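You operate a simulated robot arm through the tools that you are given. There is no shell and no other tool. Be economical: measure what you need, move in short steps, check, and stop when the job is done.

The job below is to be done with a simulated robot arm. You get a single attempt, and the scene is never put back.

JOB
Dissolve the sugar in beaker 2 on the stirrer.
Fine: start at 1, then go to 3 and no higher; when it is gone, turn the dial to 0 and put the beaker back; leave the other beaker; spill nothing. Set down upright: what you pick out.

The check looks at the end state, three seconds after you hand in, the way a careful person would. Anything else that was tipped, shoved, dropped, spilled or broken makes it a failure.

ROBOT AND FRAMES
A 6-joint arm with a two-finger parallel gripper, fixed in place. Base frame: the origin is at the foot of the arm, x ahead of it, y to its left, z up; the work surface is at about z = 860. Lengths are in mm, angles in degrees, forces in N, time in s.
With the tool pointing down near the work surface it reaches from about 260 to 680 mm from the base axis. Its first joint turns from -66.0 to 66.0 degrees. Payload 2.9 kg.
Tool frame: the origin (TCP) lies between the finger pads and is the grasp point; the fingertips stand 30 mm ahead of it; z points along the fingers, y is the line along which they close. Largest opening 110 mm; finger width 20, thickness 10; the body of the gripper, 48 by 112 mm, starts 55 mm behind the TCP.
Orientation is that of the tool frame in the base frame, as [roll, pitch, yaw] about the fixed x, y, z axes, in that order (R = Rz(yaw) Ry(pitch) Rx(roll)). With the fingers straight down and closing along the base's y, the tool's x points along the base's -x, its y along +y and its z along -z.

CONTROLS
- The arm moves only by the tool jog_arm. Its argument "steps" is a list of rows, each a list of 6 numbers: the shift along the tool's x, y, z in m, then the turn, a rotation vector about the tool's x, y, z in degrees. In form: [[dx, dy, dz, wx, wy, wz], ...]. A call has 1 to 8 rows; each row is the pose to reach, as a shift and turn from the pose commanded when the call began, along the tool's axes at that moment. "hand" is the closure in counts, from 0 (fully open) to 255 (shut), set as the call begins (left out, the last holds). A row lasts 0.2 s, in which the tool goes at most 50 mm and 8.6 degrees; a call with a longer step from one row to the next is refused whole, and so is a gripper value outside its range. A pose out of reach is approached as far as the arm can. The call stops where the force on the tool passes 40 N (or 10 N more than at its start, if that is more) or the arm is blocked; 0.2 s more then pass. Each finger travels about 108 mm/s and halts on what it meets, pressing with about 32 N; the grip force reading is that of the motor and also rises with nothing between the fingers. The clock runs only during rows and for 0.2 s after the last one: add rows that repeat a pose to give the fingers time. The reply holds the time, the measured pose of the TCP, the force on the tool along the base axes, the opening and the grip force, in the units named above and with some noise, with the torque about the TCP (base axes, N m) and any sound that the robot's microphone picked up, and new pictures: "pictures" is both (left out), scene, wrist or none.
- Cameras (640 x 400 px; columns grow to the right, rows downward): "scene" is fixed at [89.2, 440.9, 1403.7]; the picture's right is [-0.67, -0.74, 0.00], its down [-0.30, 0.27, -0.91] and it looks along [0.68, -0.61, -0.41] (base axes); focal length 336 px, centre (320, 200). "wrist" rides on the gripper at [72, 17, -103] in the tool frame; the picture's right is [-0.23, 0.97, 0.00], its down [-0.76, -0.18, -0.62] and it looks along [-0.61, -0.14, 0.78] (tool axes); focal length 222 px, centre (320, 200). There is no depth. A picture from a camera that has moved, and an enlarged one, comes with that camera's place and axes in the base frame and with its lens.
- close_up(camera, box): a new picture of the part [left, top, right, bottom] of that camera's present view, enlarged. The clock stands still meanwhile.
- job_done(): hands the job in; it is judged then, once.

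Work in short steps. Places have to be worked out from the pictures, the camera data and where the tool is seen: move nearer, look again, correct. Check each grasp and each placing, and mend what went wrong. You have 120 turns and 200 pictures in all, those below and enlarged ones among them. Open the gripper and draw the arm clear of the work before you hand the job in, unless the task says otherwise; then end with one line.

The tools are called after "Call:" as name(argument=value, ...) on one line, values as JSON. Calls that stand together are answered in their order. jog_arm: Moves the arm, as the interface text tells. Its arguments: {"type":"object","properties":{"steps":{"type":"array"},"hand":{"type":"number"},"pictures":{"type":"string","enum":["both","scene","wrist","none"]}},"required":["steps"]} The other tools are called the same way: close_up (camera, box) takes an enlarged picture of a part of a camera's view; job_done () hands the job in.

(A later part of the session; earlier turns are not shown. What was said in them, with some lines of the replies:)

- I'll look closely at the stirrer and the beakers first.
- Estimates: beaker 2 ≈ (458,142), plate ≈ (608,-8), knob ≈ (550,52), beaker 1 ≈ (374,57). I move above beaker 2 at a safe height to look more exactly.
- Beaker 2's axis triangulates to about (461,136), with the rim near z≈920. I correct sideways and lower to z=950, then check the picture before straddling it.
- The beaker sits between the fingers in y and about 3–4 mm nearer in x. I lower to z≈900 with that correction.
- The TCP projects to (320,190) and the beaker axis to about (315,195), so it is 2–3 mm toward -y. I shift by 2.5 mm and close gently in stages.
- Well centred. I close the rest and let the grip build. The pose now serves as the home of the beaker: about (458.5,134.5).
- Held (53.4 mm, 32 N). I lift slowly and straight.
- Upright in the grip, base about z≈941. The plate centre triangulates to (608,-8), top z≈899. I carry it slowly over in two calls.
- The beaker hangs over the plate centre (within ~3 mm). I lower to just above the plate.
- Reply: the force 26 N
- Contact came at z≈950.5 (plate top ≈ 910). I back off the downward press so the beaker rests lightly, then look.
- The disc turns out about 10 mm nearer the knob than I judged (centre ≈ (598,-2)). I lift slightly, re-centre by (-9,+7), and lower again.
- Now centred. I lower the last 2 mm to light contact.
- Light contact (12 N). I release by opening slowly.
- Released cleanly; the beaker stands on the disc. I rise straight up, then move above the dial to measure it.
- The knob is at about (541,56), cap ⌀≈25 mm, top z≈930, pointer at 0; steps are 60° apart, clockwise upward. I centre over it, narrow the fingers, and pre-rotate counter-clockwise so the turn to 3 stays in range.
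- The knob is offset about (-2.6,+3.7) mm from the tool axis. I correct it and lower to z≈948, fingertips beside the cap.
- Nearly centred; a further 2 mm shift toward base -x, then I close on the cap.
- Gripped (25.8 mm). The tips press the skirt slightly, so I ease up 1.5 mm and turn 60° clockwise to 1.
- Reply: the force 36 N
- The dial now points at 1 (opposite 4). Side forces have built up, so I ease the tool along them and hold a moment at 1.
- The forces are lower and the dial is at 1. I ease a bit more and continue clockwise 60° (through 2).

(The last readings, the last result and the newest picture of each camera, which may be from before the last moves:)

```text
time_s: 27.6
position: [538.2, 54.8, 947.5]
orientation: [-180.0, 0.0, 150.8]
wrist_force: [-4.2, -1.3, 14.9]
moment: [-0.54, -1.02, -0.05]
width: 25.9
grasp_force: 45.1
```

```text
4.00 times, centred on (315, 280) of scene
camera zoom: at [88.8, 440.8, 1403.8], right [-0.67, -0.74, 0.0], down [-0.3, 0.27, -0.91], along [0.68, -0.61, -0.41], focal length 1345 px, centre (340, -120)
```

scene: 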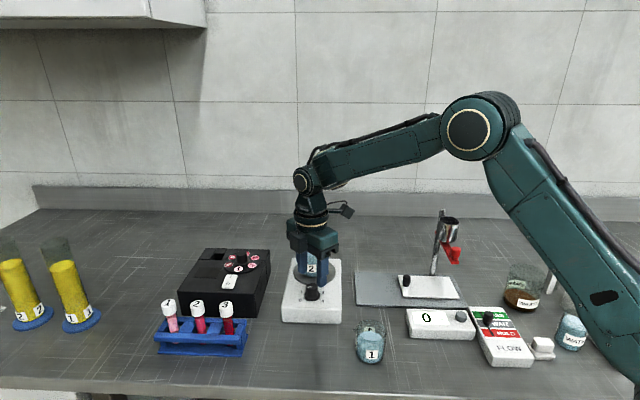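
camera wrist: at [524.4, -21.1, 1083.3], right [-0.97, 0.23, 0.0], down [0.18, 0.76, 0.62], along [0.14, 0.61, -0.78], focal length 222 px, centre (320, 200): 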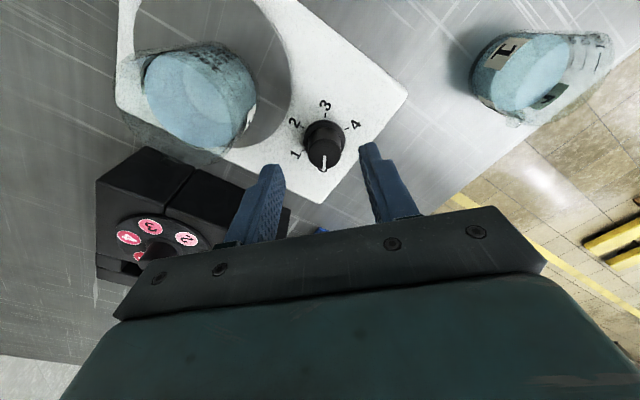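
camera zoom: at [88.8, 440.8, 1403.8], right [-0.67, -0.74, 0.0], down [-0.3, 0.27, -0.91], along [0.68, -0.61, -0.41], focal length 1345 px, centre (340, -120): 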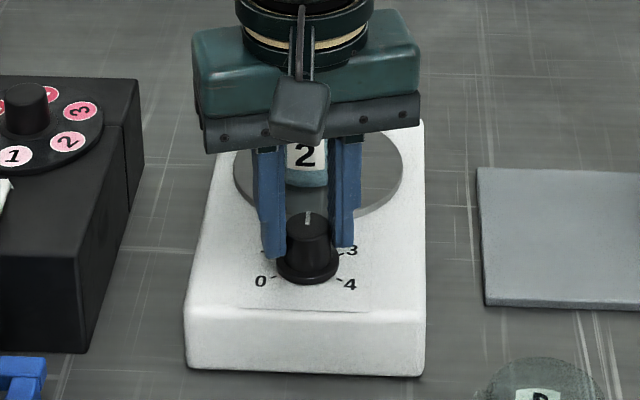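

The dial follows, at 2. Another 60° brings it to 3.

Call:
jog_arm(steps=[[0, 0, -0.0008, 0, 0, 0], [0, 0, -0.0008, 0, 0, 8.5], [0, 0, -0.0008, 0, 0, 17], [0, 0, -0.0008, 0, 0, 25.5], [0, 0, -0.0008, 0, 0, 34], [0, 0, -0.0008, 0, 0, 42.5], [0, 0, -0.0008, 0, 0, 51], [0, 0, -0.0008, 0, 0, 59.5]], pictures="none")

Call:
close_up(camera="wrist", box=[200, 80, 440, 240])

Call:
close_up(camera="scene", box=[270, 230, 360, 330])

```text
time_s: 29.4
position: [538.8, 55.1, 948.1]
orientation: [-179.9, 0.0, 91.4]
wrist_force: [-6.9, -11.5, 10.4]
moment: [0.64, 0.4, -0.04]
width: 25.5
grasp_force: 45.0
```

```text
2.50 times, centred on (320, 160) of wrist
camera zoom: at [553.8, 127.2, 1052.2], right [0.98, -0.21, 0.0], down [-0.16, -0.77, 0.62], along [-0.13, -0.61, -0.78], focal length 555 px, centre (320, 300)
```

zoom: 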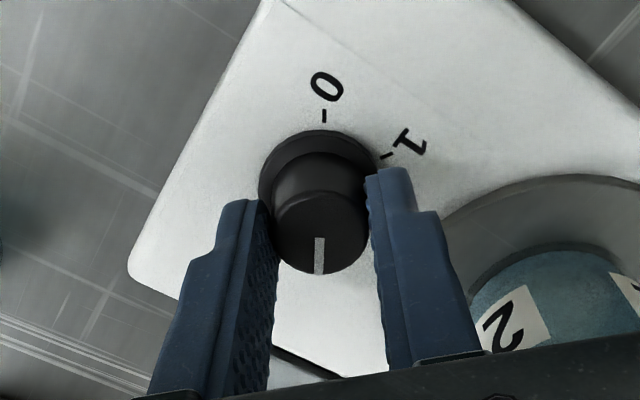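

```text
4.00 times, centred on (315, 280) of scene
camera zoom: at [88.8, 440.6, 1403.9], right [-0.67, -0.74, 0.0], down [-0.3, 0.27, -0.91], along [0.68, -0.61, -0.41], focal length 1345 px, centre (340, -120)
```

zoom: 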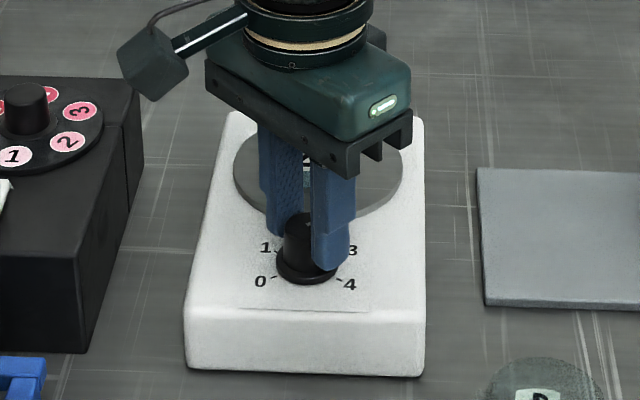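

The dial points at 3. I release and rise to watch the beaker.

Call:
jog_arm(steps=[[0, 0, 0, 0, 0, 0], [0, 0, 0, 0, 0, 0], [0, 0, -0.03, 0, 0, 0], [0, 0, -0.07, 0, 0, 0], [0, 0, -0.11, 0, 0, 0], [0, 0, -0.11, 0, 0, 0]], hand=135, pictures="wrist")

Call:
close_up(camera="scene", box=[270, 230, 360, 320])

```text
time_s: 30.8
position: [535.6, 58.1, 1056.9]
orientation: [180.0, 0.1, 91.5]
wrist_force: [0.8, 0.9, 0.6]
moment: [-0.02, 0.01, -0.03]
width: 51.9
grasp_force: 0.0
camera wrist: at [550.2, 130.0, 1161.5], right [0.98, -0.2, 0.0], down [-0.16, -0.77, 0.62], along [-0.13, -0.61, -0.78], focal length 222 px, centre (320, 200)
```

wrist: 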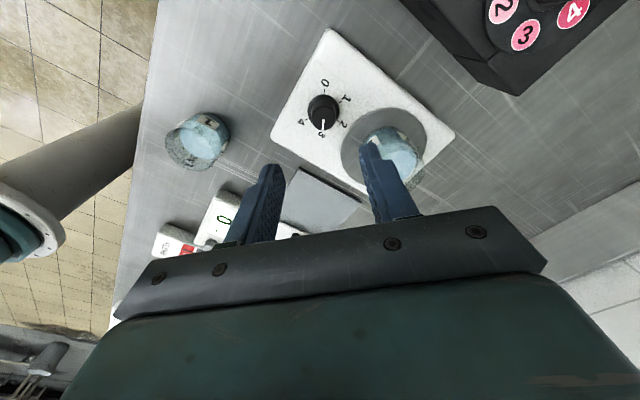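

```text
4.44 times, centred on (315, 275) of scene
camera zoom: at [89.2, 440.9, 1403.7], right [-0.67, -0.74, 0.0], down [-0.3, 0.27, -0.91], along [0.68, -0.61, -0.41], focal length 1494 px, centre (342, -133)
```

zoom: 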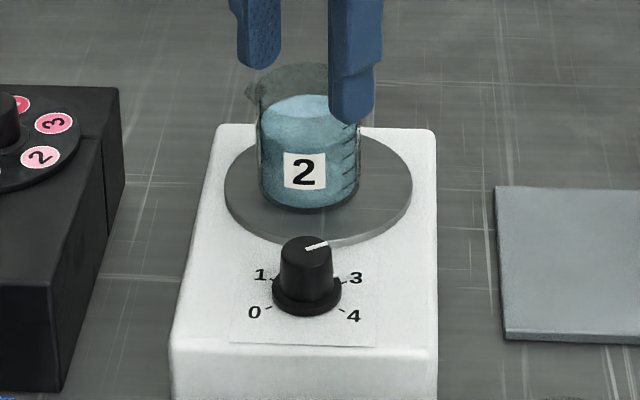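

Dial reads 3. I look closely at the beaker's contents.

Call:
close_up(camera="scene", box=[295, 238, 331, 280])

Call:
close_up(camera="wrist", box=[280, 80, 460, 200])

Call:
close_up(camera="scene", box=[350, 312, 392, 366])

```text
9.52 times, centred on (313, 259) of scene
camera zoom: at [89.2, 440.9, 1403.7], right [-0.67, -0.74, 0.0], down [-0.3, 0.27, -0.91], along [0.68, -0.61, -0.41], focal length 3202 px, centre (387, -362)
```

zoom: 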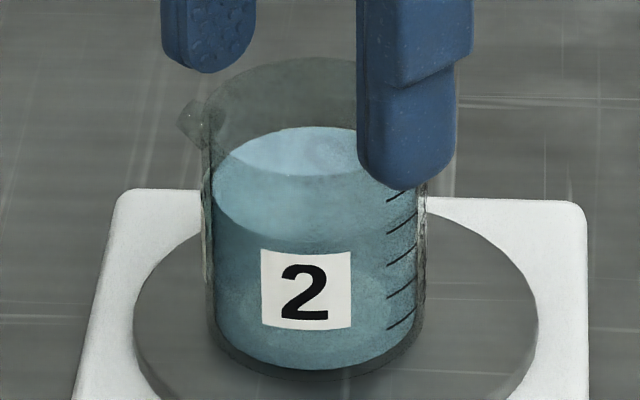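

```text
3.33 times, centred on (370, 140) of wrist
camera zoom: at [550.2, 130.0, 1161.5], right [0.98, -0.2, 0.0], down [-0.16, -0.77, 0.62], along [-0.13, -0.61, -0.78], focal length 740 px, centre (153, 400)
```

zoom: 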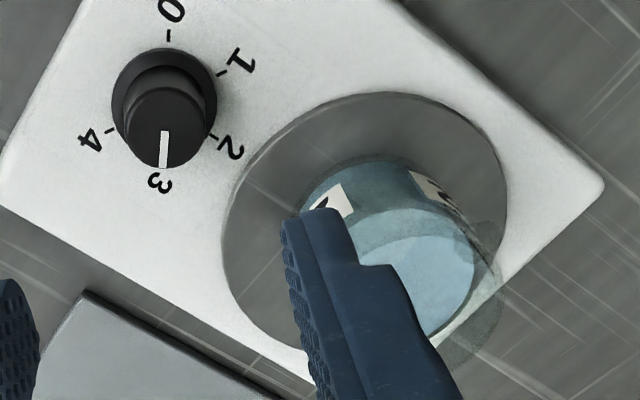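

```text
7.41 times, centred on (371, 339) of scene
camera zoom: at [89.2, 440.9, 1403.7], right [-0.67, -0.74, 0.0], down [-0.3, 0.27, -0.91], along [0.68, -0.61, -0.41], focal length 2491 px, centre (-58, -830)
```

zoom: 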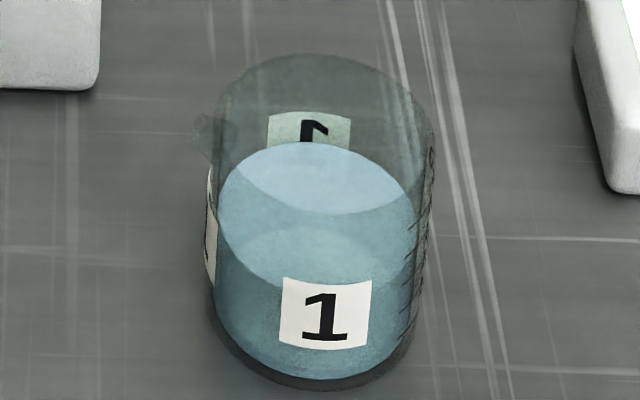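

I can't judge the sugar from here; I move above the beaker with the fingers open so the wrist camera looks into it.

Call:
jog_arm(steps=[[-0.015, 0.015, 0, 0, 0, 0], [-0.03, 0.031, 0, 0, 0, 0], [-0.045, 0.046, 0, 0, 0, 0], [-0.06, 0.062, 0, 0, 0, 0], [-0.06, 0.062, 0.01, 0, 0, 0]], hand=0, pictures="none")

Call:
close_up(camera="wrist", box=[240, 60, 400, 200])

Call:
close_up(camera="scene", box=[295, 238, 331, 280])

```text
time_s: 32.0
position: [603.9, -4.8, 1046.2]
orientation: [179.9, -0.1, 91.5]
wrist_force: [-0.7, -0.4, 0.5]
moment: [0.02, -0.02, 0.01]
width: 110.3
grasp_force: 0.1
```

```text
2.86 times, centred on (320, 130) of wrist
camera zoom: at [617.4, 67.8, 1150.9], right [0.98, -0.2, 0.0], down [-0.16, -0.77, 0.62], along [-0.13, -0.61, -0.78], focal length 635 px, centre (320, 400)
```

zoom: 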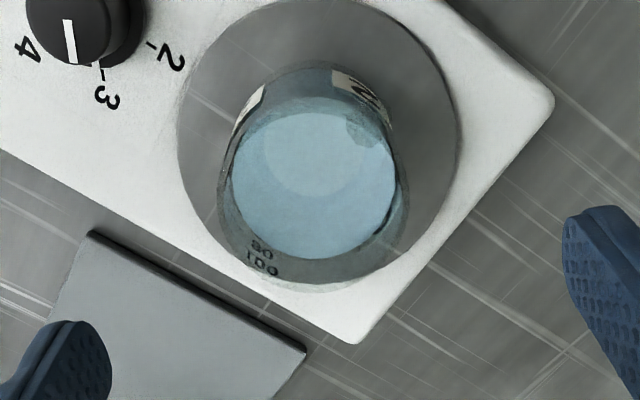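

```text
9.52 times, centred on (313, 259) of scene
camera zoom: at [89.2, 440.9, 1403.7], right [-0.67, -0.74, 0.0], down [-0.3, 0.27, -0.91], along [0.68, -0.61, -0.41], focal length 3202 px, centre (387, -362)
```

zoom: 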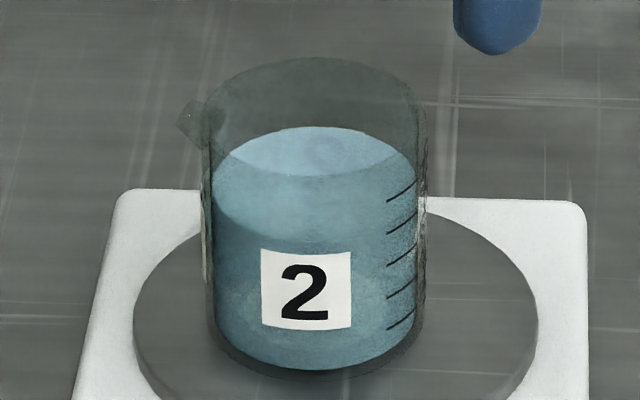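

There's a lighter disc inside, maybe sugar at the bottom. I wait some seconds and compare.

Call:
jog_arm(steps=[[0, 0, 0, 0, 0, 0], [0, 0, 0, 0, 0, 0], [0, 0, 0, 0, 0, 0], [0, 0, 0, 0, 0, 0], [0, 0, 0, 0, 0, 0], [0, 0, 0, 0, 0, 0], [0, 0, 0, 0, 0, 0], [0, 0, 0, 0, 0, 0]], pictures="none")

Call:
jog_arm(steps=[[0, 0, 0, 0, 0, 0], [0, 0, 0, 0, 0, 0], [0, 0, 0, 0, 0, 0], [0, 0, 0, 0, 0, 0], [0, 0, 0, 0, 0, 0], [0, 0, 0, 0, 0, 0], [0, 0, 0, 0, 0, 0], [0, 0, 0, 0, 0, 0]], pictures="none")

Call:
jog_arm(steps=[[0, 0, 0, 0, 0, 0], [0, 0, 0, 0, 0, 0], [0, 0, 0, 0, 0, 0], [0, 0, 0, 0, 0, 0], [0, 0, 0, 0, 0, 0], [0, 0, 0, 0, 0, 0], [0, 0, 0, 0, 0, 0], [0, 0, 0, 0, 0, 0]], pictures="none")

Call:
close_up(camera="wrist", box=[240, 60, 400, 200])

Call:
close_up(camera="scene", box=[295, 238, 331, 280])

```text
time_s: 33.8
position: [603.2, -3.0, 1047.2]
orientation: [-180.0, 0.0, 91.5]
wrist_force: [1.2, 1.0, 0.0]
moment: [0.0, -0.02, -0.01]
width: 109.9
grasp_force: 0.0
```

```text
time_s: 35.6
position: [603.0, -4.2, 1046.2]
orientation: [-180.0, 0.0, 91.5]
wrist_force: [0.8, -0.6, 0.5]
moment: [0.0, 0.01, 0.0]
width: 110.0
grasp_force: 0.1
```

```text
time_s: 37.4
position: [602.5, -5.3, 1047.4]
orientation: [-180.0, 0.0, 91.6]
wrist_force: [-1.4, 0.4, -0.2]
moment: [0.02, 0.0, -0.01]
width: 110.1
grasp_force: 0.1
```

```text
2.86 times, centred on (320, 130) of wrist
camera zoom: at [617.3, 68.1, 1150.9], right [0.98, -0.2, 0.0], down [-0.16, -0.77, 0.62], along [-0.13, -0.61, -0.78], focal length 635 px, centre (320, 400)
```

zoom: 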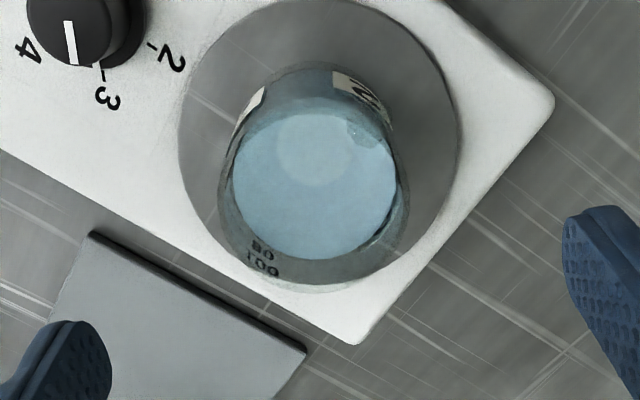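

```text
9.52 times, centred on (313, 259) of scene
camera zoom: at [89.2, 440.9, 1403.7], right [-0.67, -0.74, 0.0], down [-0.3, 0.27, -0.91], along [0.68, -0.61, -0.41], focal length 3202 px, centre (387, -362)
```

zoom: 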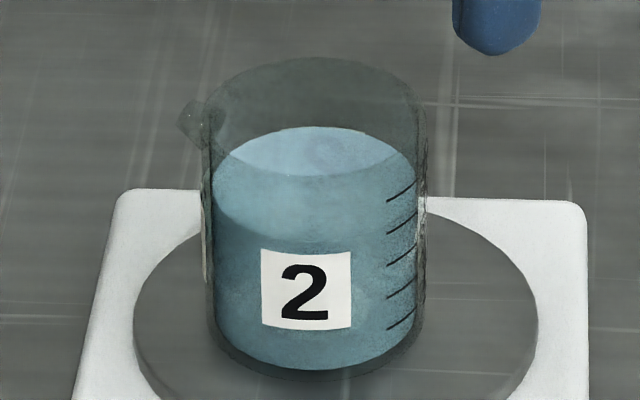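

The light disc is shrinking: sugar dissolving. I keep waiting.

Call:
jog_arm(steps=[[0, 0, 0, 0, 0, 0], [0, 0, 0, 0, 0, 0], [0, 0, 0, 0, 0, 0], [0, 0, 0, 0, 0, 0], [0, 0, 0, 0, 0, 0], [0, 0, 0, 0, 0, 0], [0, 0, 0, 0, 0, 0], [0, 0, 0, 0, 0, 0]], pictures="none")

Call:
jog_arm(steps=[[0, 0, 0, 0, 0, 0], [0, 0, 0, 0, 0, 0], [0, 0, 0, 0, 0, 0], [0, 0, 0, 0, 0, 0], [0, 0, 0, 0, 0, 0], [0, 0, 0, 0, 0, 0], [0, 0, 0, 0, 0, 0], [0, 0, 0, 0, 0, 0]], pictures="none")

Call:
jog_arm(steps=[[0, 0, 0, 0, 0, 0], [0, 0, 0, 0, 0, 0], [0, 0, 0, 0, 0, 0], [0, 0, 0, 0, 0, 0], [0, 0, 0, 0, 0, 0], [0, 0, 0, 0, 0, 0], [0, 0, 0, 0, 0, 0], [0, 0, 0, 0, 0, 0]], pictures="none")

Call:
jog_arm(steps=[[0, 0, 0, 0, 0, 0], [0, 0, 0, 0, 0, 0], [0, 0, 0, 0, 0, 0], [0, 0, 0, 0, 0, 0], [0, 0, 0, 0, 0, 0], [0, 0, 0, 0, 0, 0], [0, 0, 0, 0, 0, 0], [0, 0, 0, 0, 0, 0]], pictures="none")

Call:
close_up(camera="wrist", box=[280, 80, 360, 160])

```text
time_s: 39.2
position: [601.8, -5.1, 1047.2]
orientation: [-180.0, 0.0, 91.5]
wrist_force: [-0.1, -0.5, -0.1]
moment: [0.02, -0.01, 0.01]
width: 109.8
grasp_force: 0.0
```

```text
time_s: 41.0
position: [603.3, -4.5, 1047.1]
orientation: [179.9, 0.0, 91.6]
wrist_force: [0.0, -0.5, -0.7]
moment: [0.0, 0.02, 0.0]
width: 109.9
grasp_force: 0.1
```

```text
time_s: 42.8
position: [603.2, -5.1, 1046.1]
orientation: [-180.0, -0.1, 91.6]
wrist_force: [0.6, -0.8, 0.7]
moment: [-0.01, -0.04, 0.02]
width: 110.0
grasp_force: 0.0
```

```text
time_s: 44.6
position: [603.0, -4.2, 1046.4]
orientation: [-180.0, 0.1, 91.6]
wrist_force: [0.0, -0.5, 0.8]
moment: [-0.01, 0.01, 0.03]
width: 109.8
grasp_force: 0.1
```

```text
5.00 times, centred on (320, 120) of wrist
camera zoom: at [617.3, 68.1, 1150.9], right [0.98, -0.2, 0.0], down [-0.16, -0.77, 0.62], along [-0.13, -0.61, -0.78], focal length 1111 px, centre (320, 600)
```

zoom: 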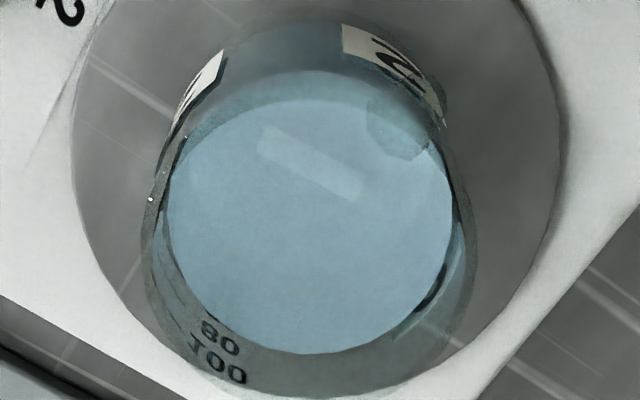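

The sugar disc is gone; only the stir bar shows. One more short wait to confirm.

Call:
jog_arm(steps=[[0, 0, 0, 0, 0, 0], [0, 0, 0, 0, 0, 0], [0, 0, 0, 0, 0, 0], [0, 0, 0, 0, 0, 0], [0, 0, 0, 0, 0, 0], [0, 0, 0, 0, 0, 0], [0, 0, 0, 0, 0, 0], [0, 0, 0, 0, 0, 0]], pictures="none")

Call:
jog_arm(steps=[[0, 0, 0, 0, 0, 0], [0, 0, 0, 0, 0, 0], [0, 0, 0, 0, 0, 0], [0, 0, 0, 0, 0, 0], [0, 0, 0, 0, 0, 0], [0, 0, 0, 0, 0, 0], [0, 0, 0, 0, 0, 0], [0, 0, 0, 0, 0, 0]], pictures="none")

Call:
close_up(camera="wrist", box=[280, 80, 360, 160])

Call:
close_up(camera="scene", box=[295, 238, 331, 280])

```text
time_s: 46.4
position: [602.3, -3.9, 1045.6]
orientation: [180.0, -0.1, 91.4]
wrist_force: [0.3, -0.7, 0.1]
moment: [-0.02, 0.0, -0.02]
width: 109.7
grasp_force: 0.0
```

```text
time_s: 48.2
position: [603.0, -4.4, 1047.5]
orientation: [180.0, 0.0, 91.5]
wrist_force: [-0.3, 0.2, 0.4]
moment: [-0.01, -0.03, -0.03]
width: 110.1
grasp_force: 0.1
```

```text
5.00 times, centred on (320, 120) of wrist
camera zoom: at [617.3, 68.1, 1150.9], right [0.98, -0.2, 0.0], down [-0.16, -0.77, 0.62], along [-0.13, -0.61, -0.78], focal length 1111 px, centre (320, 600)
```

zoom: 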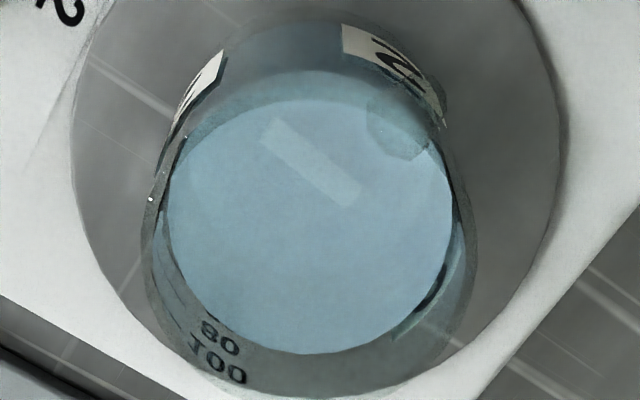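

```text
9.52 times, centred on (313, 259) of scene
camera zoom: at [89.2, 440.9, 1403.7], right [-0.67, -0.74, 0.0], down [-0.3, 0.27, -0.91], along [0.68, -0.61, -0.41], focal length 3202 px, centre (387, -362)
```

zoom: 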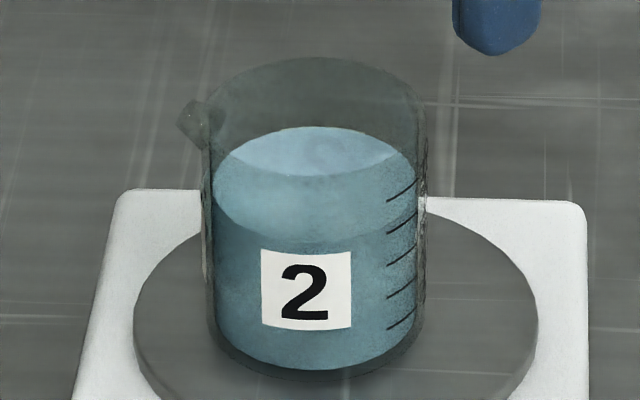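

Sugar fully dissolved. I retrace my moves back to the dial grasp pose.

Call:
jog_arm(steps=[[0, 0, -0.01, 0, 0, 0], [0.015, -0.015, -0.01, 0, 0, 0], [0.03, -0.031, -0.01, 0, 0, 0], [0.045, -0.046, -0.01, 0, 0, 0], [0.06, -0.062, -0.01, 0, 0, 0], [0.06, -0.062, 0.03, 0, 0, 0], [0.06, -0.062, 0.07, 0, 0, 0], [0.06, -0.062, 0.085, 0, 0, 0]], hand=135, pictures="none")

Call:
close_up(camera="wrist", box=[200, 80, 440, 240])

```text
time_s: 50.0
position: [538.2, 54.6, 962.9]
orientation: [180.0, 0.1, 91.5]
wrist_force: [0.0, 0.2, -0.2]
moment: [0.02, 0.01, 0.0]
width: 51.9
grasp_force: 0.1
```

```text
2.50 times, centred on (320, 160) of wrist
camera zoom: at [552.4, 126.8, 1067.0], right [0.98, -0.2, 0.0], down [-0.16, -0.77, 0.62], along [-0.13, -0.61, -0.78], focal length 555 px, centre (320, 300)
```

zoom: 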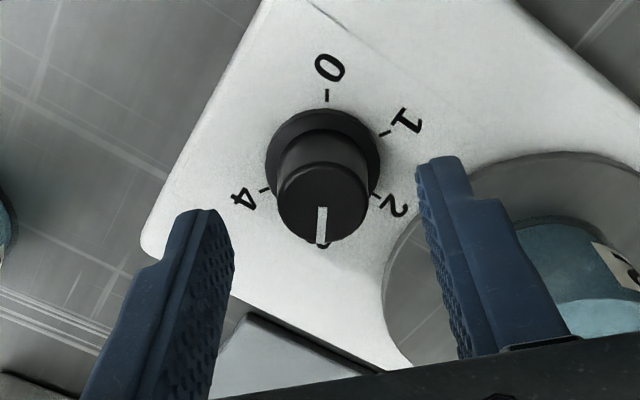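

Aligned. I lower 13 mm and grip the cap.

Call:
jog_arm(steps=[[0, 0, 0.013, 0, 0, 0], [0, 0, 0.013, 0, 0, 0]], pictures="none")

Call:
jog_arm(steps=[[0, 0, 0, 0, 0, 0], [0, 0, 0, 0, 0, 0], [0, 0, 0, 0, 0, 0]], hand=225, pictures="none")

Call:
close_up(camera="wrist", box=[200, 80, 440, 240])

```text
time_s: 50.6
position: [537.6, 54.9, 950.9]
orientation: [180.0, 0.0, 91.5]
wrist_force: [0.1, -0.2, -0.5]
moment: [-0.01, 0.01, 0.01]
width: 51.7
grasp_force: 0.0
```

```text
time_s: 51.4
position: [537.9, 55.1, 950.9]
orientation: [180.0, 0.0, 91.5]
wrist_force: [10.3, 1.4, -5.2]
moment: [0.08, -0.34, -0.03]
width: 25.8
grasp_force: 45.3
```

```text
2.50 times, centred on (320, 160) of wrist
camera zoom: at [553.0, 127.3, 1055.2], right [0.98, -0.2, 0.0], down [-0.16, -0.77, 0.62], along [-0.12, -0.61, -0.78], focal length 555 px, centre (320, 300)
```

zoom: 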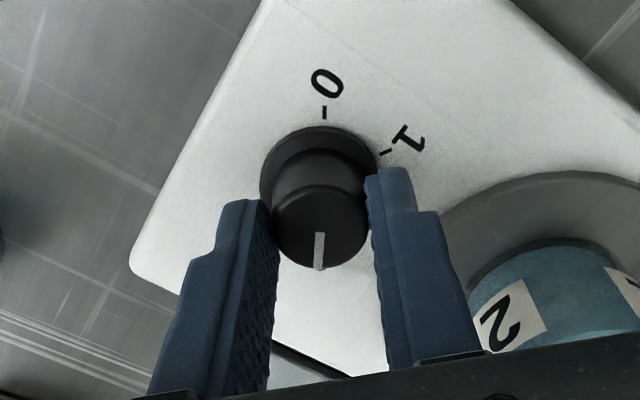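

Gripped; I turn counter-clockwise in three stages of 59.5°.

Call:
jog_arm(steps=[[0, 0.0006, 0, 0, 0, 0], [0, 0.0006, 0, 0, 0, -8.5], [0, 0.0006, 0, 0, 0, -17], [0, 0.0006, 0, 0, 0, -25.5], [0, 0.0006, 0, 0, 0, -34], [0, 0.0006, 0, 0, 0, -42.5], [0, 0.0006, 0, 0, 0, -51], [0, 0.0006, 0, 0, 0, -59.5]], pictures="none")

Call:
jog_arm(steps=[[0, 0, 0, 0, 0, 0], [0, 0, 0, 0, 0, -8.5], [0, 0, 0, 0, 0, -17], [0, 0, 0, 0, 0, -25.5], [0, 0, 0, 0, 0, -34], [0, 0, 0, 0, 0, -42.5], [0, 0, 0, 0, 0, -51], [0, 0, 0, 0, 0, -59.5]], pictures="none")

Call:
close_up(camera="wrist", box=[200, 80, 440, 240])

```text
time_s: 53.2
position: [538.9, 55.0, 951.3]
orientation: [180.0, 0.0, 151.2]
wrist_force: [-13.6, 8.7, 25.7]
moment: [-0.06, 0.0, -0.06]
width: 25.8
grasp_force: 44.5
```

```text
time_s: 55.0
position: [539.5, 56.4, 950.7]
orientation: [-180.0, 0.0, -149.4]
wrist_force: [-6.0, 3.8, 18.3]
moment: [0.45, -0.23, 0.01]
width: 25.6
grasp_force: 44.7
```

```text
2.50 times, centred on (320, 160) of wrist
camera zoom: at [467.3, 32.3, 1054.7], right [-0.3, 0.95, 0.0], down [0.74, 0.23, 0.62], along [0.6, 0.19, -0.78], focal length 555 px, centre (320, 300)
```

zoom: 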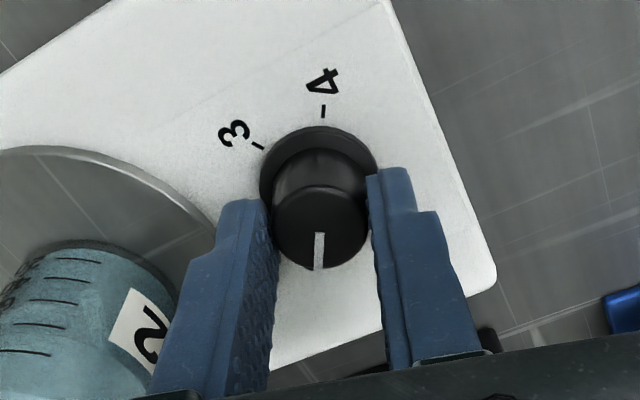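

Dial at 1, following well. The last 60° brings it to 0.

Call:
jog_arm(steps=[[0, 0, -0.0006, 0, 0, 0], [0, 0, -0.0006, 0, 0, -8.5], [0, 0, -0.0006, 0, 0, -17], [0, 0, -0.0006, 0, 0, -25.5], [0, 0, -0.0006, 0, 0, -34], [0, 0, -0.0006, 0, 0, -42.5], [0, 0, -0.0006, 0, 0, -51], [0, 0, -0.0006, 0, 0, -59.5]], pictures="none")

Call:
close_up(camera="wrist", box=[200, 80, 440, 240])

```text
time_s: 56.8
position: [538.7, 54.9, 949.8]
orientation: [-180.0, 0.0, -89.9]
wrist_force: [-7.5, 3.6, 13.7]
moment: [-0.52, -0.06, 0.02]
width: 25.9
grasp_force: 45.5
```

```text
2.50 times, centred on (320, 160) of wrist
camera zoom: at [521.5, -17.7, 1054.8], right [-0.97, 0.23, 0.0], down [0.18, 0.76, 0.62], along [0.14, 0.61, -0.78], focal length 555 px, centre (320, 300)
```

zoom: 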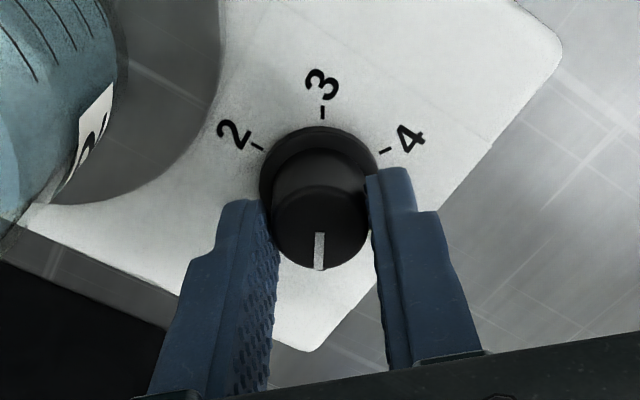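

At 0. I release, rise, and check the dial and the still stir bar.

Call:
jog_arm(steps=[[0, 0, 0, 0, 0, 0], [0, 0, 0, 0, 0, 0], [0, 0, -0.03, 0, 0, 0], [0, 0, -0.06, 0, 0, 0], [0, 0, -0.092, 0, 0, 0], [0, 0, -0.092, 0, 0, 8.5], [0, 0, -0.092, 0, 0, 17], [0, 0, -0.092, 0, 0, 25.5]], hand=135, pictures="none")

Call:
jog_arm(steps=[[0, 0, 0, 0, 0, 8.3], [0, 0, 0, 0, 0, 16.4], [0, 0, 0, 0, 0, 24.4], [0, 0, 0, 0, 0, 32.4], [0, 0, 0, 0, 0, 40.4], [0, 0, 0, 0, 0, 48.4], [0, 0, 0, 0, 0, 56.4], [0, 0, 0, 0, 0, 64.4]], pictures="wrist")

Call:
close_up(camera="scene", box=[270, 230, 360, 320])

```text
time_s: 58.6
position: [539.9, 56.0, 1043.0]
orientation: [179.9, 0.0, -115.7]
wrist_force: [0.5, -0.4, 0.1]
moment: [0.0, -0.04, -0.03]
width: 51.5
grasp_force: 0.2
```

```text
time_s: 60.4
position: [540.3, 54.7, 1043.7]
orientation: [-180.0, 0.1, 179.9]
wrist_force: [-0.2, 0.4, -0.3]
moment: [0.0, 0.01, -0.02]
width: 51.9
grasp_force: 0.0
camera wrist: at [466.6, 71.8, 1147.4], right [0.23, 0.97, 0.0], down [0.76, -0.18, 0.62], along [0.61, -0.14, -0.78], focal length 222 px, centre (320, 200)
```

wrist: 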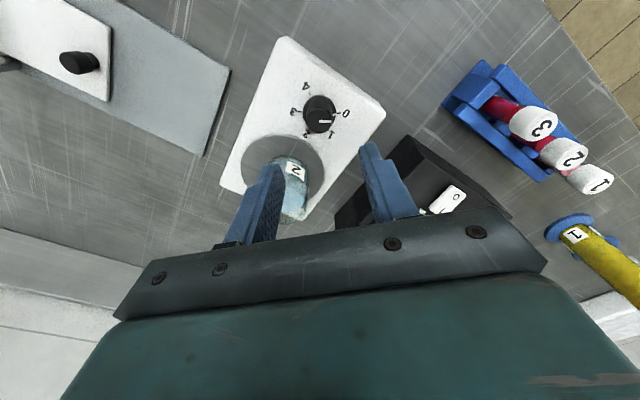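

```text
4.44 times, centred on (315, 275) of scene
camera zoom: at [89.2, 440.9, 1403.7], right [-0.67, -0.74, 0.0], down [-0.3, 0.27, -0.91], along [0.68, -0.61, -0.41], focal length 1494 px, centre (342, -133)
```

zoom: 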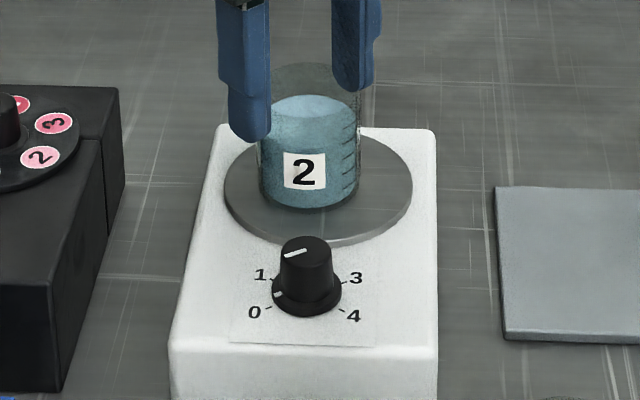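

The dial looks exactly as at the start (0). I move over the beaker, fully opened, and partly lower to check centring.

Call:
jog_arm(steps=[[-0.015, -0.0145, 0, 0, 0, 0], [-0.03, -0.029, 0, 0, 0, 0], [-0.045, -0.0435, 0, 0, 0, 0], [-0.058, -0.0574, 0, 0, 0, 0], [-0.058, -0.0574, 0, 0, 0, 0], [-0.058, -0.0574, 0.025, 0, 0, 0], [-0.058, -0.0574, 0.05, 0, 0, 0]], hand=0, pictures="wrist")

Call:
close_up(camera="scene", box=[270, 210, 360, 310])

```text
time_s: 62.0
position: [598.8, -3.5, 989.9]
orientation: [180.0, 0.0, -179.9]
wrist_force: [-0.1, 0.0, -0.5]
moment: [0.0, -0.02, -0.01]
width: 110.1
grasp_force: 0.0
camera wrist: at [526.0, 13.4, 1094.4], right [0.23, 0.97, 0.0], down [0.76, -0.18, 0.62], along [0.61, -0.14, -0.78], focal length 222 px, centre (320, 200)
```

wrist: 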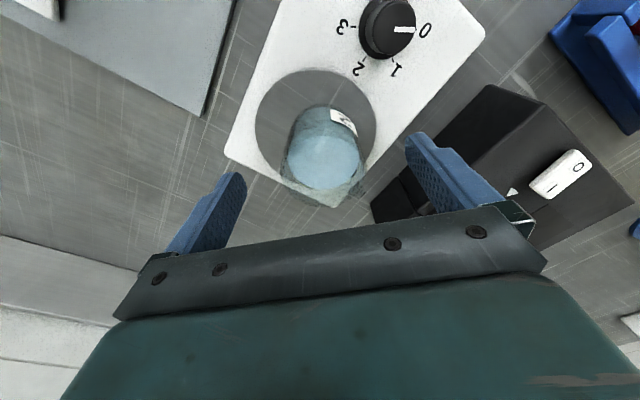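

```text
4.00 times, centred on (315, 260) of scene
camera zoom: at [89.2, 440.9, 1403.7], right [-0.67, -0.74, 0.0], down [-0.3, 0.27, -0.91], along [0.68, -0.61, -0.41], focal length 1345 px, centre (340, -40)
```

zoom: 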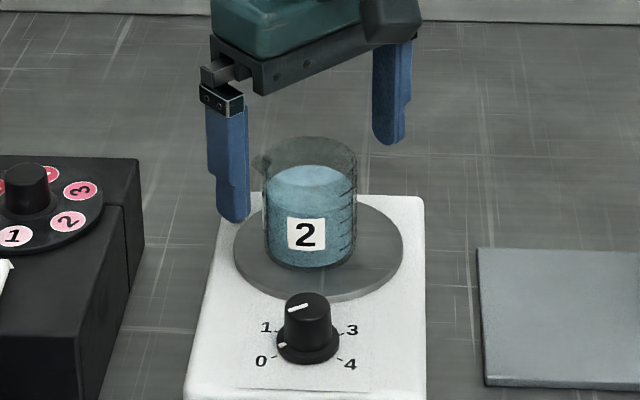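

Nearly centred (beaker ~1.5–2 mm toward +y). I correct and lower to the grasp height, then partly close.

Call:
jog_arm(steps=[[0, 0.0017, 0, 0, 0, 0], [0, 0.0017, 0.02, 0, 0, 0], [0, 0.0017, 0.0405, 0, 0, 0], [0, 0.0017, 0.0405, 0, 0, 0]], pictures="none")

Call:
jog_arm(steps=[[0, 0, 0, 0, 0, 0], [0, 0, 0, 0, 0, 0], [0, 0, 0, 0, 0, 0]], hand=110, pictures="wrist")

Call:
close_up(camera="wrist", box=[200, 100, 440, 250])

```text
time_s: 63.0
position: [598.4, -0.7, 951.4]
orientation: [-180.0, 0.0, -179.9]
wrist_force: [0.8, 0.3, -0.4]
moment: [-0.01, -0.01, 0.0]
width: 110.0
grasp_force: 0.2
```

```text
time_s: 63.8
position: [599.2, -0.3, 950.8]
orientation: [-180.0, 0.0, -179.8]
wrist_force: [0.4, 0.3, -0.2]
moment: [0.02, 0.01, 0.02]
width: 62.5
grasp_force: 0.1
camera wrist: at [526.2, 15.9, 1055.8], right [0.23, 0.97, 0.0], down [0.76, -0.18, 0.62], along [0.61, -0.14, -0.78], focal length 222 px, centre (320, 200)
```

wrist: 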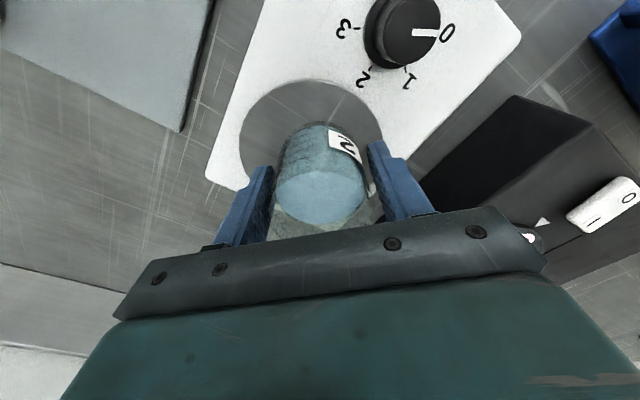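

```text
2.67 times, centred on (320, 175) of wrist
camera zoom: at [526.2, 15.9, 1055.8], right [0.23, 0.97, 0.0], down [0.76, -0.18, 0.62], along [0.61, -0.14, -0.78], focal length 592 px, centre (320, 267)
```

zoom: 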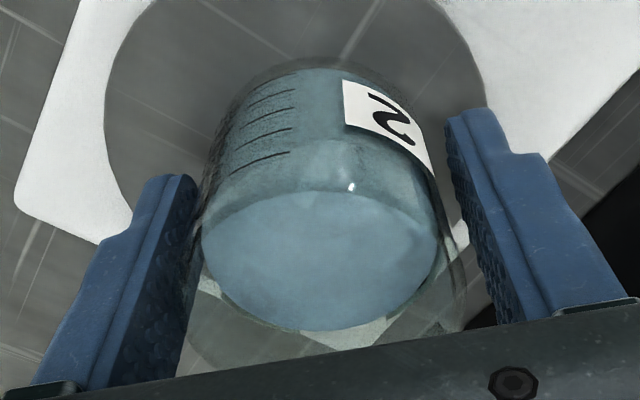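

Same relation as the first grasp. I close and lift slowly.

Call:
jog_arm(steps=[[0, 0, 0, 0, 0, 0], [0, 0, 0, 0, 0, 0], [0, 0, 0, 0, 0, 0]], hand=160, pictures="none")

Call:
jog_arm(steps=[[0, 0, -0.003, 0, 0, 0], [0, 0, -0.009, 0, 0, 0], [0, 0, -0.017, 0, 0, 0], [0, 0, -0.025, 0, 0, 0], [0, 0, -0.033, 0, 0, 0], [0, 0, -0.04, 0, 0, 0], [0, 0, -0.044, 0, 0, 0], [0, 0, -0.045, 0, 0, 0]], pictures="wrist")

Call:
close_up(camera="scene", box=[270, 210, 360, 310])

```text
time_s: 64.6
position: [599.5, 0.0, 951.7]
orientation: [180.0, 0.1, -179.9]
wrist_force: [0.5, 0.4, 0.8]
moment: [-0.05, 0.03, 0.05]
width: 53.7
grasp_force: 31.5
```

```text
time_s: 66.4
position: [599.1, -1.3, 997.8]
orientation: [179.9, 0.1, -179.9]
wrist_force: [0.8, 0.0, -1.5]
moment: [0.05, -0.02, -0.03]
width: 53.6
grasp_force: 31.8
camera wrist: at [525.1, 16.2, 1102.3], right [0.23, 0.97, 0.0], down [0.76, -0.18, 0.62], along [0.61, -0.14, -0.78], focal length 222 px, centre (320, 200)
```

wrist: 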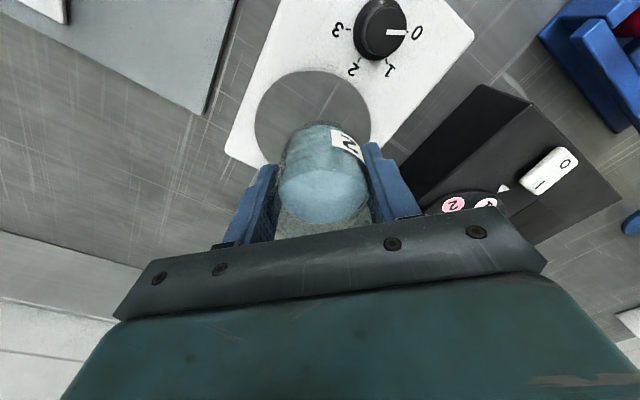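

```text
4.00 times, centred on (315, 260) of scene
camera zoom: at [89.2, 440.9, 1403.7], right [-0.67, -0.74, 0.0], down [-0.3, 0.27, -0.91], along [0.68, -0.61, -0.41], focal length 1345 px, centre (340, -40)
```

zoom: 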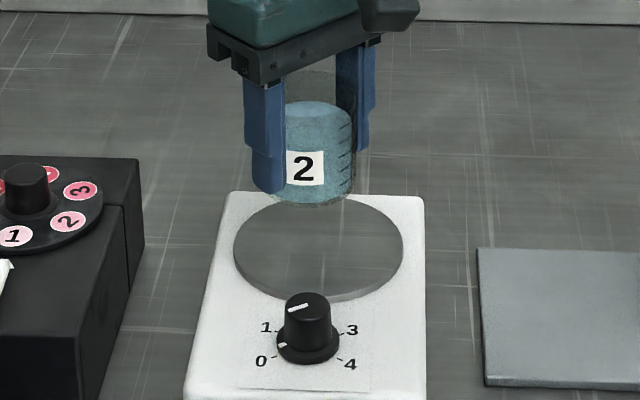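

Held and upright. I carry it slowly back to the home spot (458,134).

Call:
jog_arm(steps=[[0.003, 0.003, 0, 0, 0, 0], [0.009, 0.0085, 0, 0, 0, 0], [0.018, 0.017, 0, 0, 0, 0], [0.029, 0.028, 0, 0, 0, 0], [0.041, 0.039, 0, 0, 0, 0], [0.053, 0.0505, 0, 0, 0, 0], [0.063, 0.06, 0, 0, 0, 0], [0.07, 0.067, 0, 0, 0, 0]], pictures="none")

Call:
jog_arm(steps=[[0.004, 0.004, 0, 0, 0, 0], [0.012, 0.0115, 0, 0, 0, 0], [0.023, 0.022, 0, 0, 0, 0], [0.035, 0.0335, 0, 0, 0, 0], [0.047, 0.045, 0, 0, 0, 0], [0.058, 0.0555, 0, 0, 0, 0], [0.066, 0.063, 0, 0, 0, 0], [0.071, 0.068, 0, 0, 0, 0]], pictures="none")

Call:
jog_arm(steps=[[0, 0, 0.005, 0, 0, 0], [0, 0, 0.015, 0, 0, 0], [0, 0, 0.027, 0, 0, 0], [0, 0, 0.039, 0, 0, 0], [0, 0, 0.051, 0, 0, 0], [0, 0, 0.063, 0, 0, 0], [0, 0, 0.073, 0, 0, 0], [0, 0, 0.08, 0, 0, 0]], pictures="wrist")

Call:
close_up(camera="scene", box=[250, 240, 410, 380])

```text
time_s: 68.2
position: [526.2, 66.4, 997.4]
orientation: [179.9, 0.0, -179.9]
wrist_force: [0.5, 1.3, -0.8]
moment: [-0.01, -0.02, 0.0]
width: 53.4
grasp_force: 32.1
```

```text
time_s: 70.0
position: [455.8, 134.4, 997.7]
orientation: [-180.0, 0.1, -179.9]
wrist_force: [0.4, -0.3, -1.7]
moment: [-0.03, 0.02, 0.0]
width: 53.5
grasp_force: 32.3
```

```text
time_s: 71.8
position: [457.9, 135.8, 917.4]
orientation: [-179.9, -0.1, -179.9]
wrist_force: [0.8, 0.0, -1.3]
moment: [-0.01, 0.01, 0.01]
width: 53.2
grasp_force: 32.2
camera wrist: at [384.3, 151.4, 1021.8], right [0.23, 0.97, 0.0], down [0.76, -0.18, 0.62], along [0.61, -0.14, -0.78], focal length 222 px, centre (320, 200)
```

wrist: 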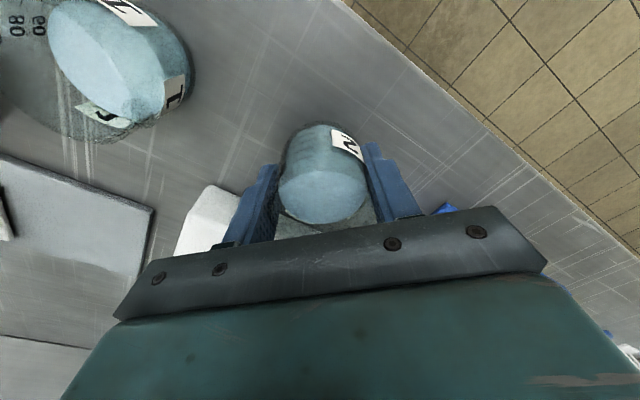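

```text
2.86 times, centred on (330, 310) of scene
camera zoom: at [89.2, 440.9, 1403.7], right [-0.67, -0.74, 0.0], down [-0.3, 0.27, -0.91], along [0.68, -0.61, -0.41], focal length 961 px, centre (291, -114)
```

zoom: 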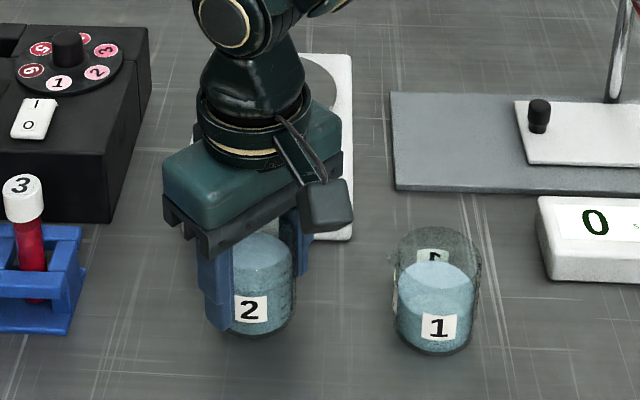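

Above home, ~16 mm up. I lower 15 mm, then in fine steps to contact.

Call:
jog_arm(steps=[[0, 0, 0.005, 0, 0, 0], [0, 0, 0.01, 0, 0, 0], [0, 0, 0.013, 0, 0, 0], [0, 0, 0.0145, 0, 0, 0], [0, 0, 0.0155, 0, 0, 0], [0, 0, 0.0155, 0, 0, 0]], pictures="none")

```text
time_s: 73.2
position: [455.7, 134.1, 902.0]
orientation: [-180.0, 0.0, -179.9]
wrist_force: [-0.3, 0.6, -1.6]
moment: [0.02, 0.02, 0.0]
width: 53.3
grasp_force: 31.8
```

Call:
jog_arm(steps=[[0, 0, 0.0007, 0, 0, 0], [0, 0, 0.0014, 0, 0, 0], [0, 0, 0.0014, 0, 0, 0]], pictures="none")

```text
time_s: 74.0
position: [456.7, 133.9, 902.0]
orientation: [-180.0, 0.1, -179.9]
wrist_force: [-4.2, -2.3, 11.7]
moment: [-0.08, 0.22, 0.01]
width: 53.4
grasp_force: 31.3
```

Contact with 12 N on the table. I check the position, then release.

Call:
jog_arm(steps=[[0, 0, -0.0005, 0, 0, 0], [0, 0, -0.0005, 0, 0, 0], [0, 0, -0.0005, 0, 0, 0], [0, 0, -0.0005, 0, 0, 0], [0, 0, -0.0005, 0, 0, 0]], hand=0, pictures="wrist")

Call:
close_up(camera="scene", box=[250, 240, 410, 380])

```text
time_s: 75.2
position: [456.5, 134.0, 901.6]
orientation: [-180.0, 0.0, -179.9]
wrist_force: [-0.4, -0.1, 0.5]
moment: [-0.01, -0.03, 0.01]
width: 110.0
grasp_force: 0.1
camera wrist: at [384.4, 150.8, 1005.5], right [0.23, 0.97, 0.0], down [0.76, -0.18, 0.62], along [0.61, -0.14, -0.78], focal length 222 px, centre (320, 200)
```

wrist: 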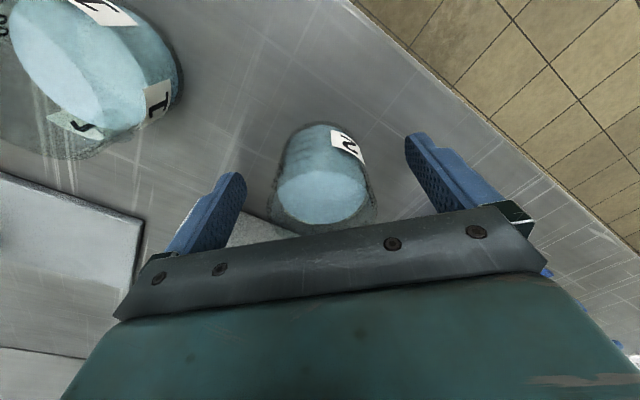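

```text
2.86 times, centred on (330, 310) of scene
camera zoom: at [89.2, 440.9, 1403.7], right [-0.67, -0.74, 0.0], down [-0.3, 0.27, -0.91], along [0.68, -0.61, -0.41], focal length 961 px, centre (291, -114)
```

zoom: 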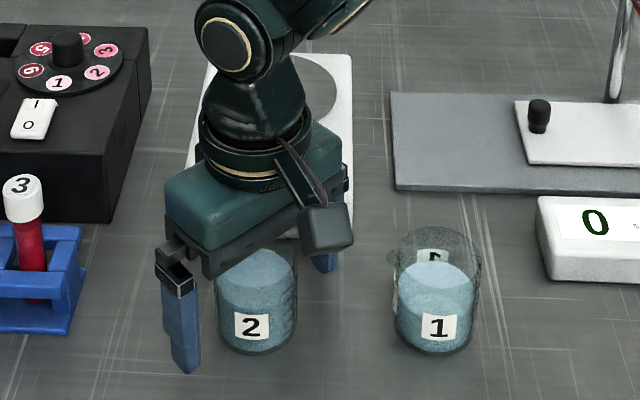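

The beaker stands upright at its old spot (label at (252,327), same as at the start). I rise straight up and withdraw.

Call:
jog_arm(steps=[[0, 0, -0.03, 0, 0, 0], [0, 0, -0.07, 0, 0, 0], [0, 0, -0.115, 0, 0, 0], [0, 0, -0.16, 0, 0, 0], [0.02, -0.03, -0.2, 0, 0, 0], [0.04, -0.06, -0.23, 0, 0, 0], [0.055, -0.09, -0.26, 0, 0, 0], [0.065, -0.12, -0.28, 0, 0, 0]])

Call:
close_up(camera="scene", box=[250, 240, 410, 380])

```text
refused: row 5 steps farther than a row can; nothing moved
```

```text
2.86 times, centred on (330, 310) of scene
camera zoom: at [89.2, 440.9, 1403.7], right [-0.67, -0.74, 0.0], down [-0.3, 0.27, -0.91], along [0.68, -0.61, -0.41], focal length 961 px, centre (291, -114)
```

zoom: 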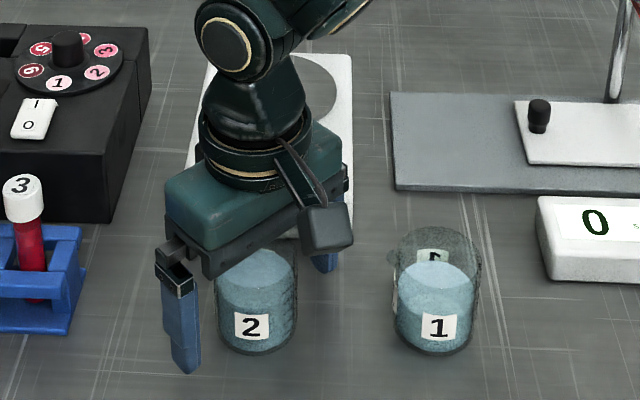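

That call was refused for step length; I repeat with smaller steps.

Call:
jog_arm(steps=[[0, 0, -0.03, 0, 0, 0], [0, 0, -0.065, 0, 0, 0], [0, 0, -0.105, 0, 0, 0], [0, 0, -0.145, 0, 0, 0], [0.01, -0.02, -0.18, 0, 0, 0], [0.025, -0.045, -0.21, 0, 0, 0], [0.04, -0.07, -0.24, 0, 0, 0], [0.055, -0.095, -0.265, 0, 0, 0]])

Call:
close_up(camera="scene", box=[250, 240, 410, 380])

Call:
close_up(camera="wrist", box=[290, 20, 450, 220])

```text
time_s: 77.0
position: [399.4, 35.2, 1166.8]
orientation: [-180.0, -0.1, -179.9]
wrist_force: [0.5, 0.5, 0.0]
moment: [-0.03, 0.0, 0.01]
width: 109.9
grasp_force: 0.0
camera wrist: at [327.1, 52.2, 1270.5], right [0.23, 0.97, 0.0], down [0.76, -0.18, 0.62], along [0.61, -0.14, -0.78], focal length 222 px, centre (320, 200)
```

scene: 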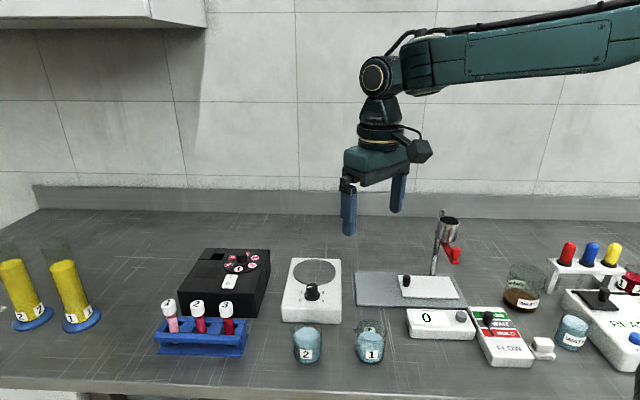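
wrist: 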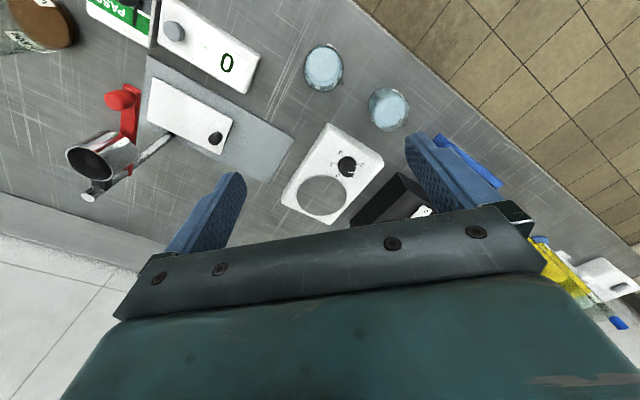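

```text
2.86 times, centred on (330, 310) of scene
camera zoom: at [89.1, 440.9, 1403.7], right [-0.67, -0.74, 0.0], down [-0.3, 0.27, -0.91], along [0.68, -0.61, -0.41], focal length 961 px, centre (291, -114)
```

zoom: 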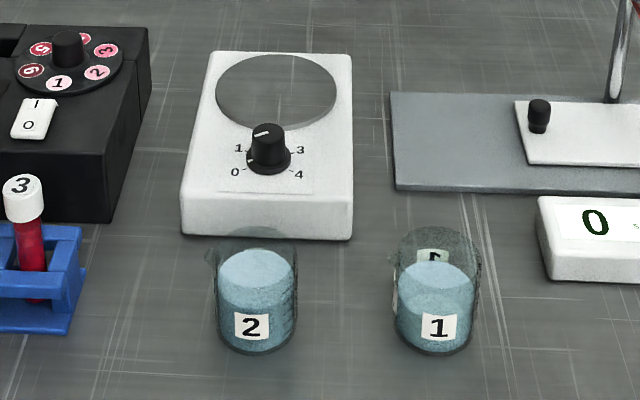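

```text
2.00 times, centred on (370, 120) of wrist
camera zoom: at [327.1, 52.2, 1270.5], right [0.23, 0.97, 0.0], down [0.76, -0.18, 0.62], along [0.61, -0.14, -0.78], focal length 444 px, centre (220, 360)
```

zoom: 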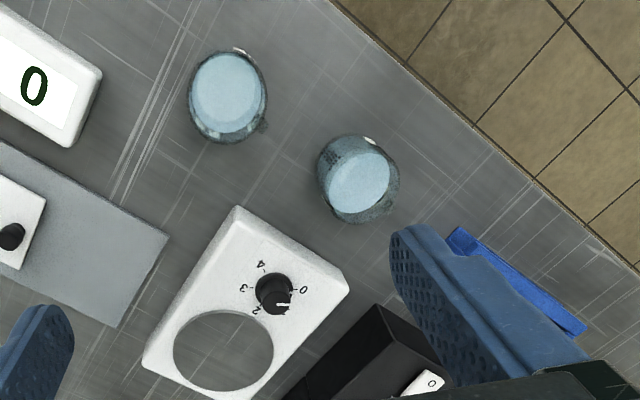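

Everything matches the start: dial at 0, beaker 2 home and upright, beaker 1 untouched, arm clear. I hand in.

Call:
job_done()

```text
The job is handed in.
```

The sugar in beaker 2 is dissolved: the stirrer ran at 1, then 3, and the dial is back at 0; beaker 2 is upright at its old spot, beaker 1 is untouched, and I saw no spills.
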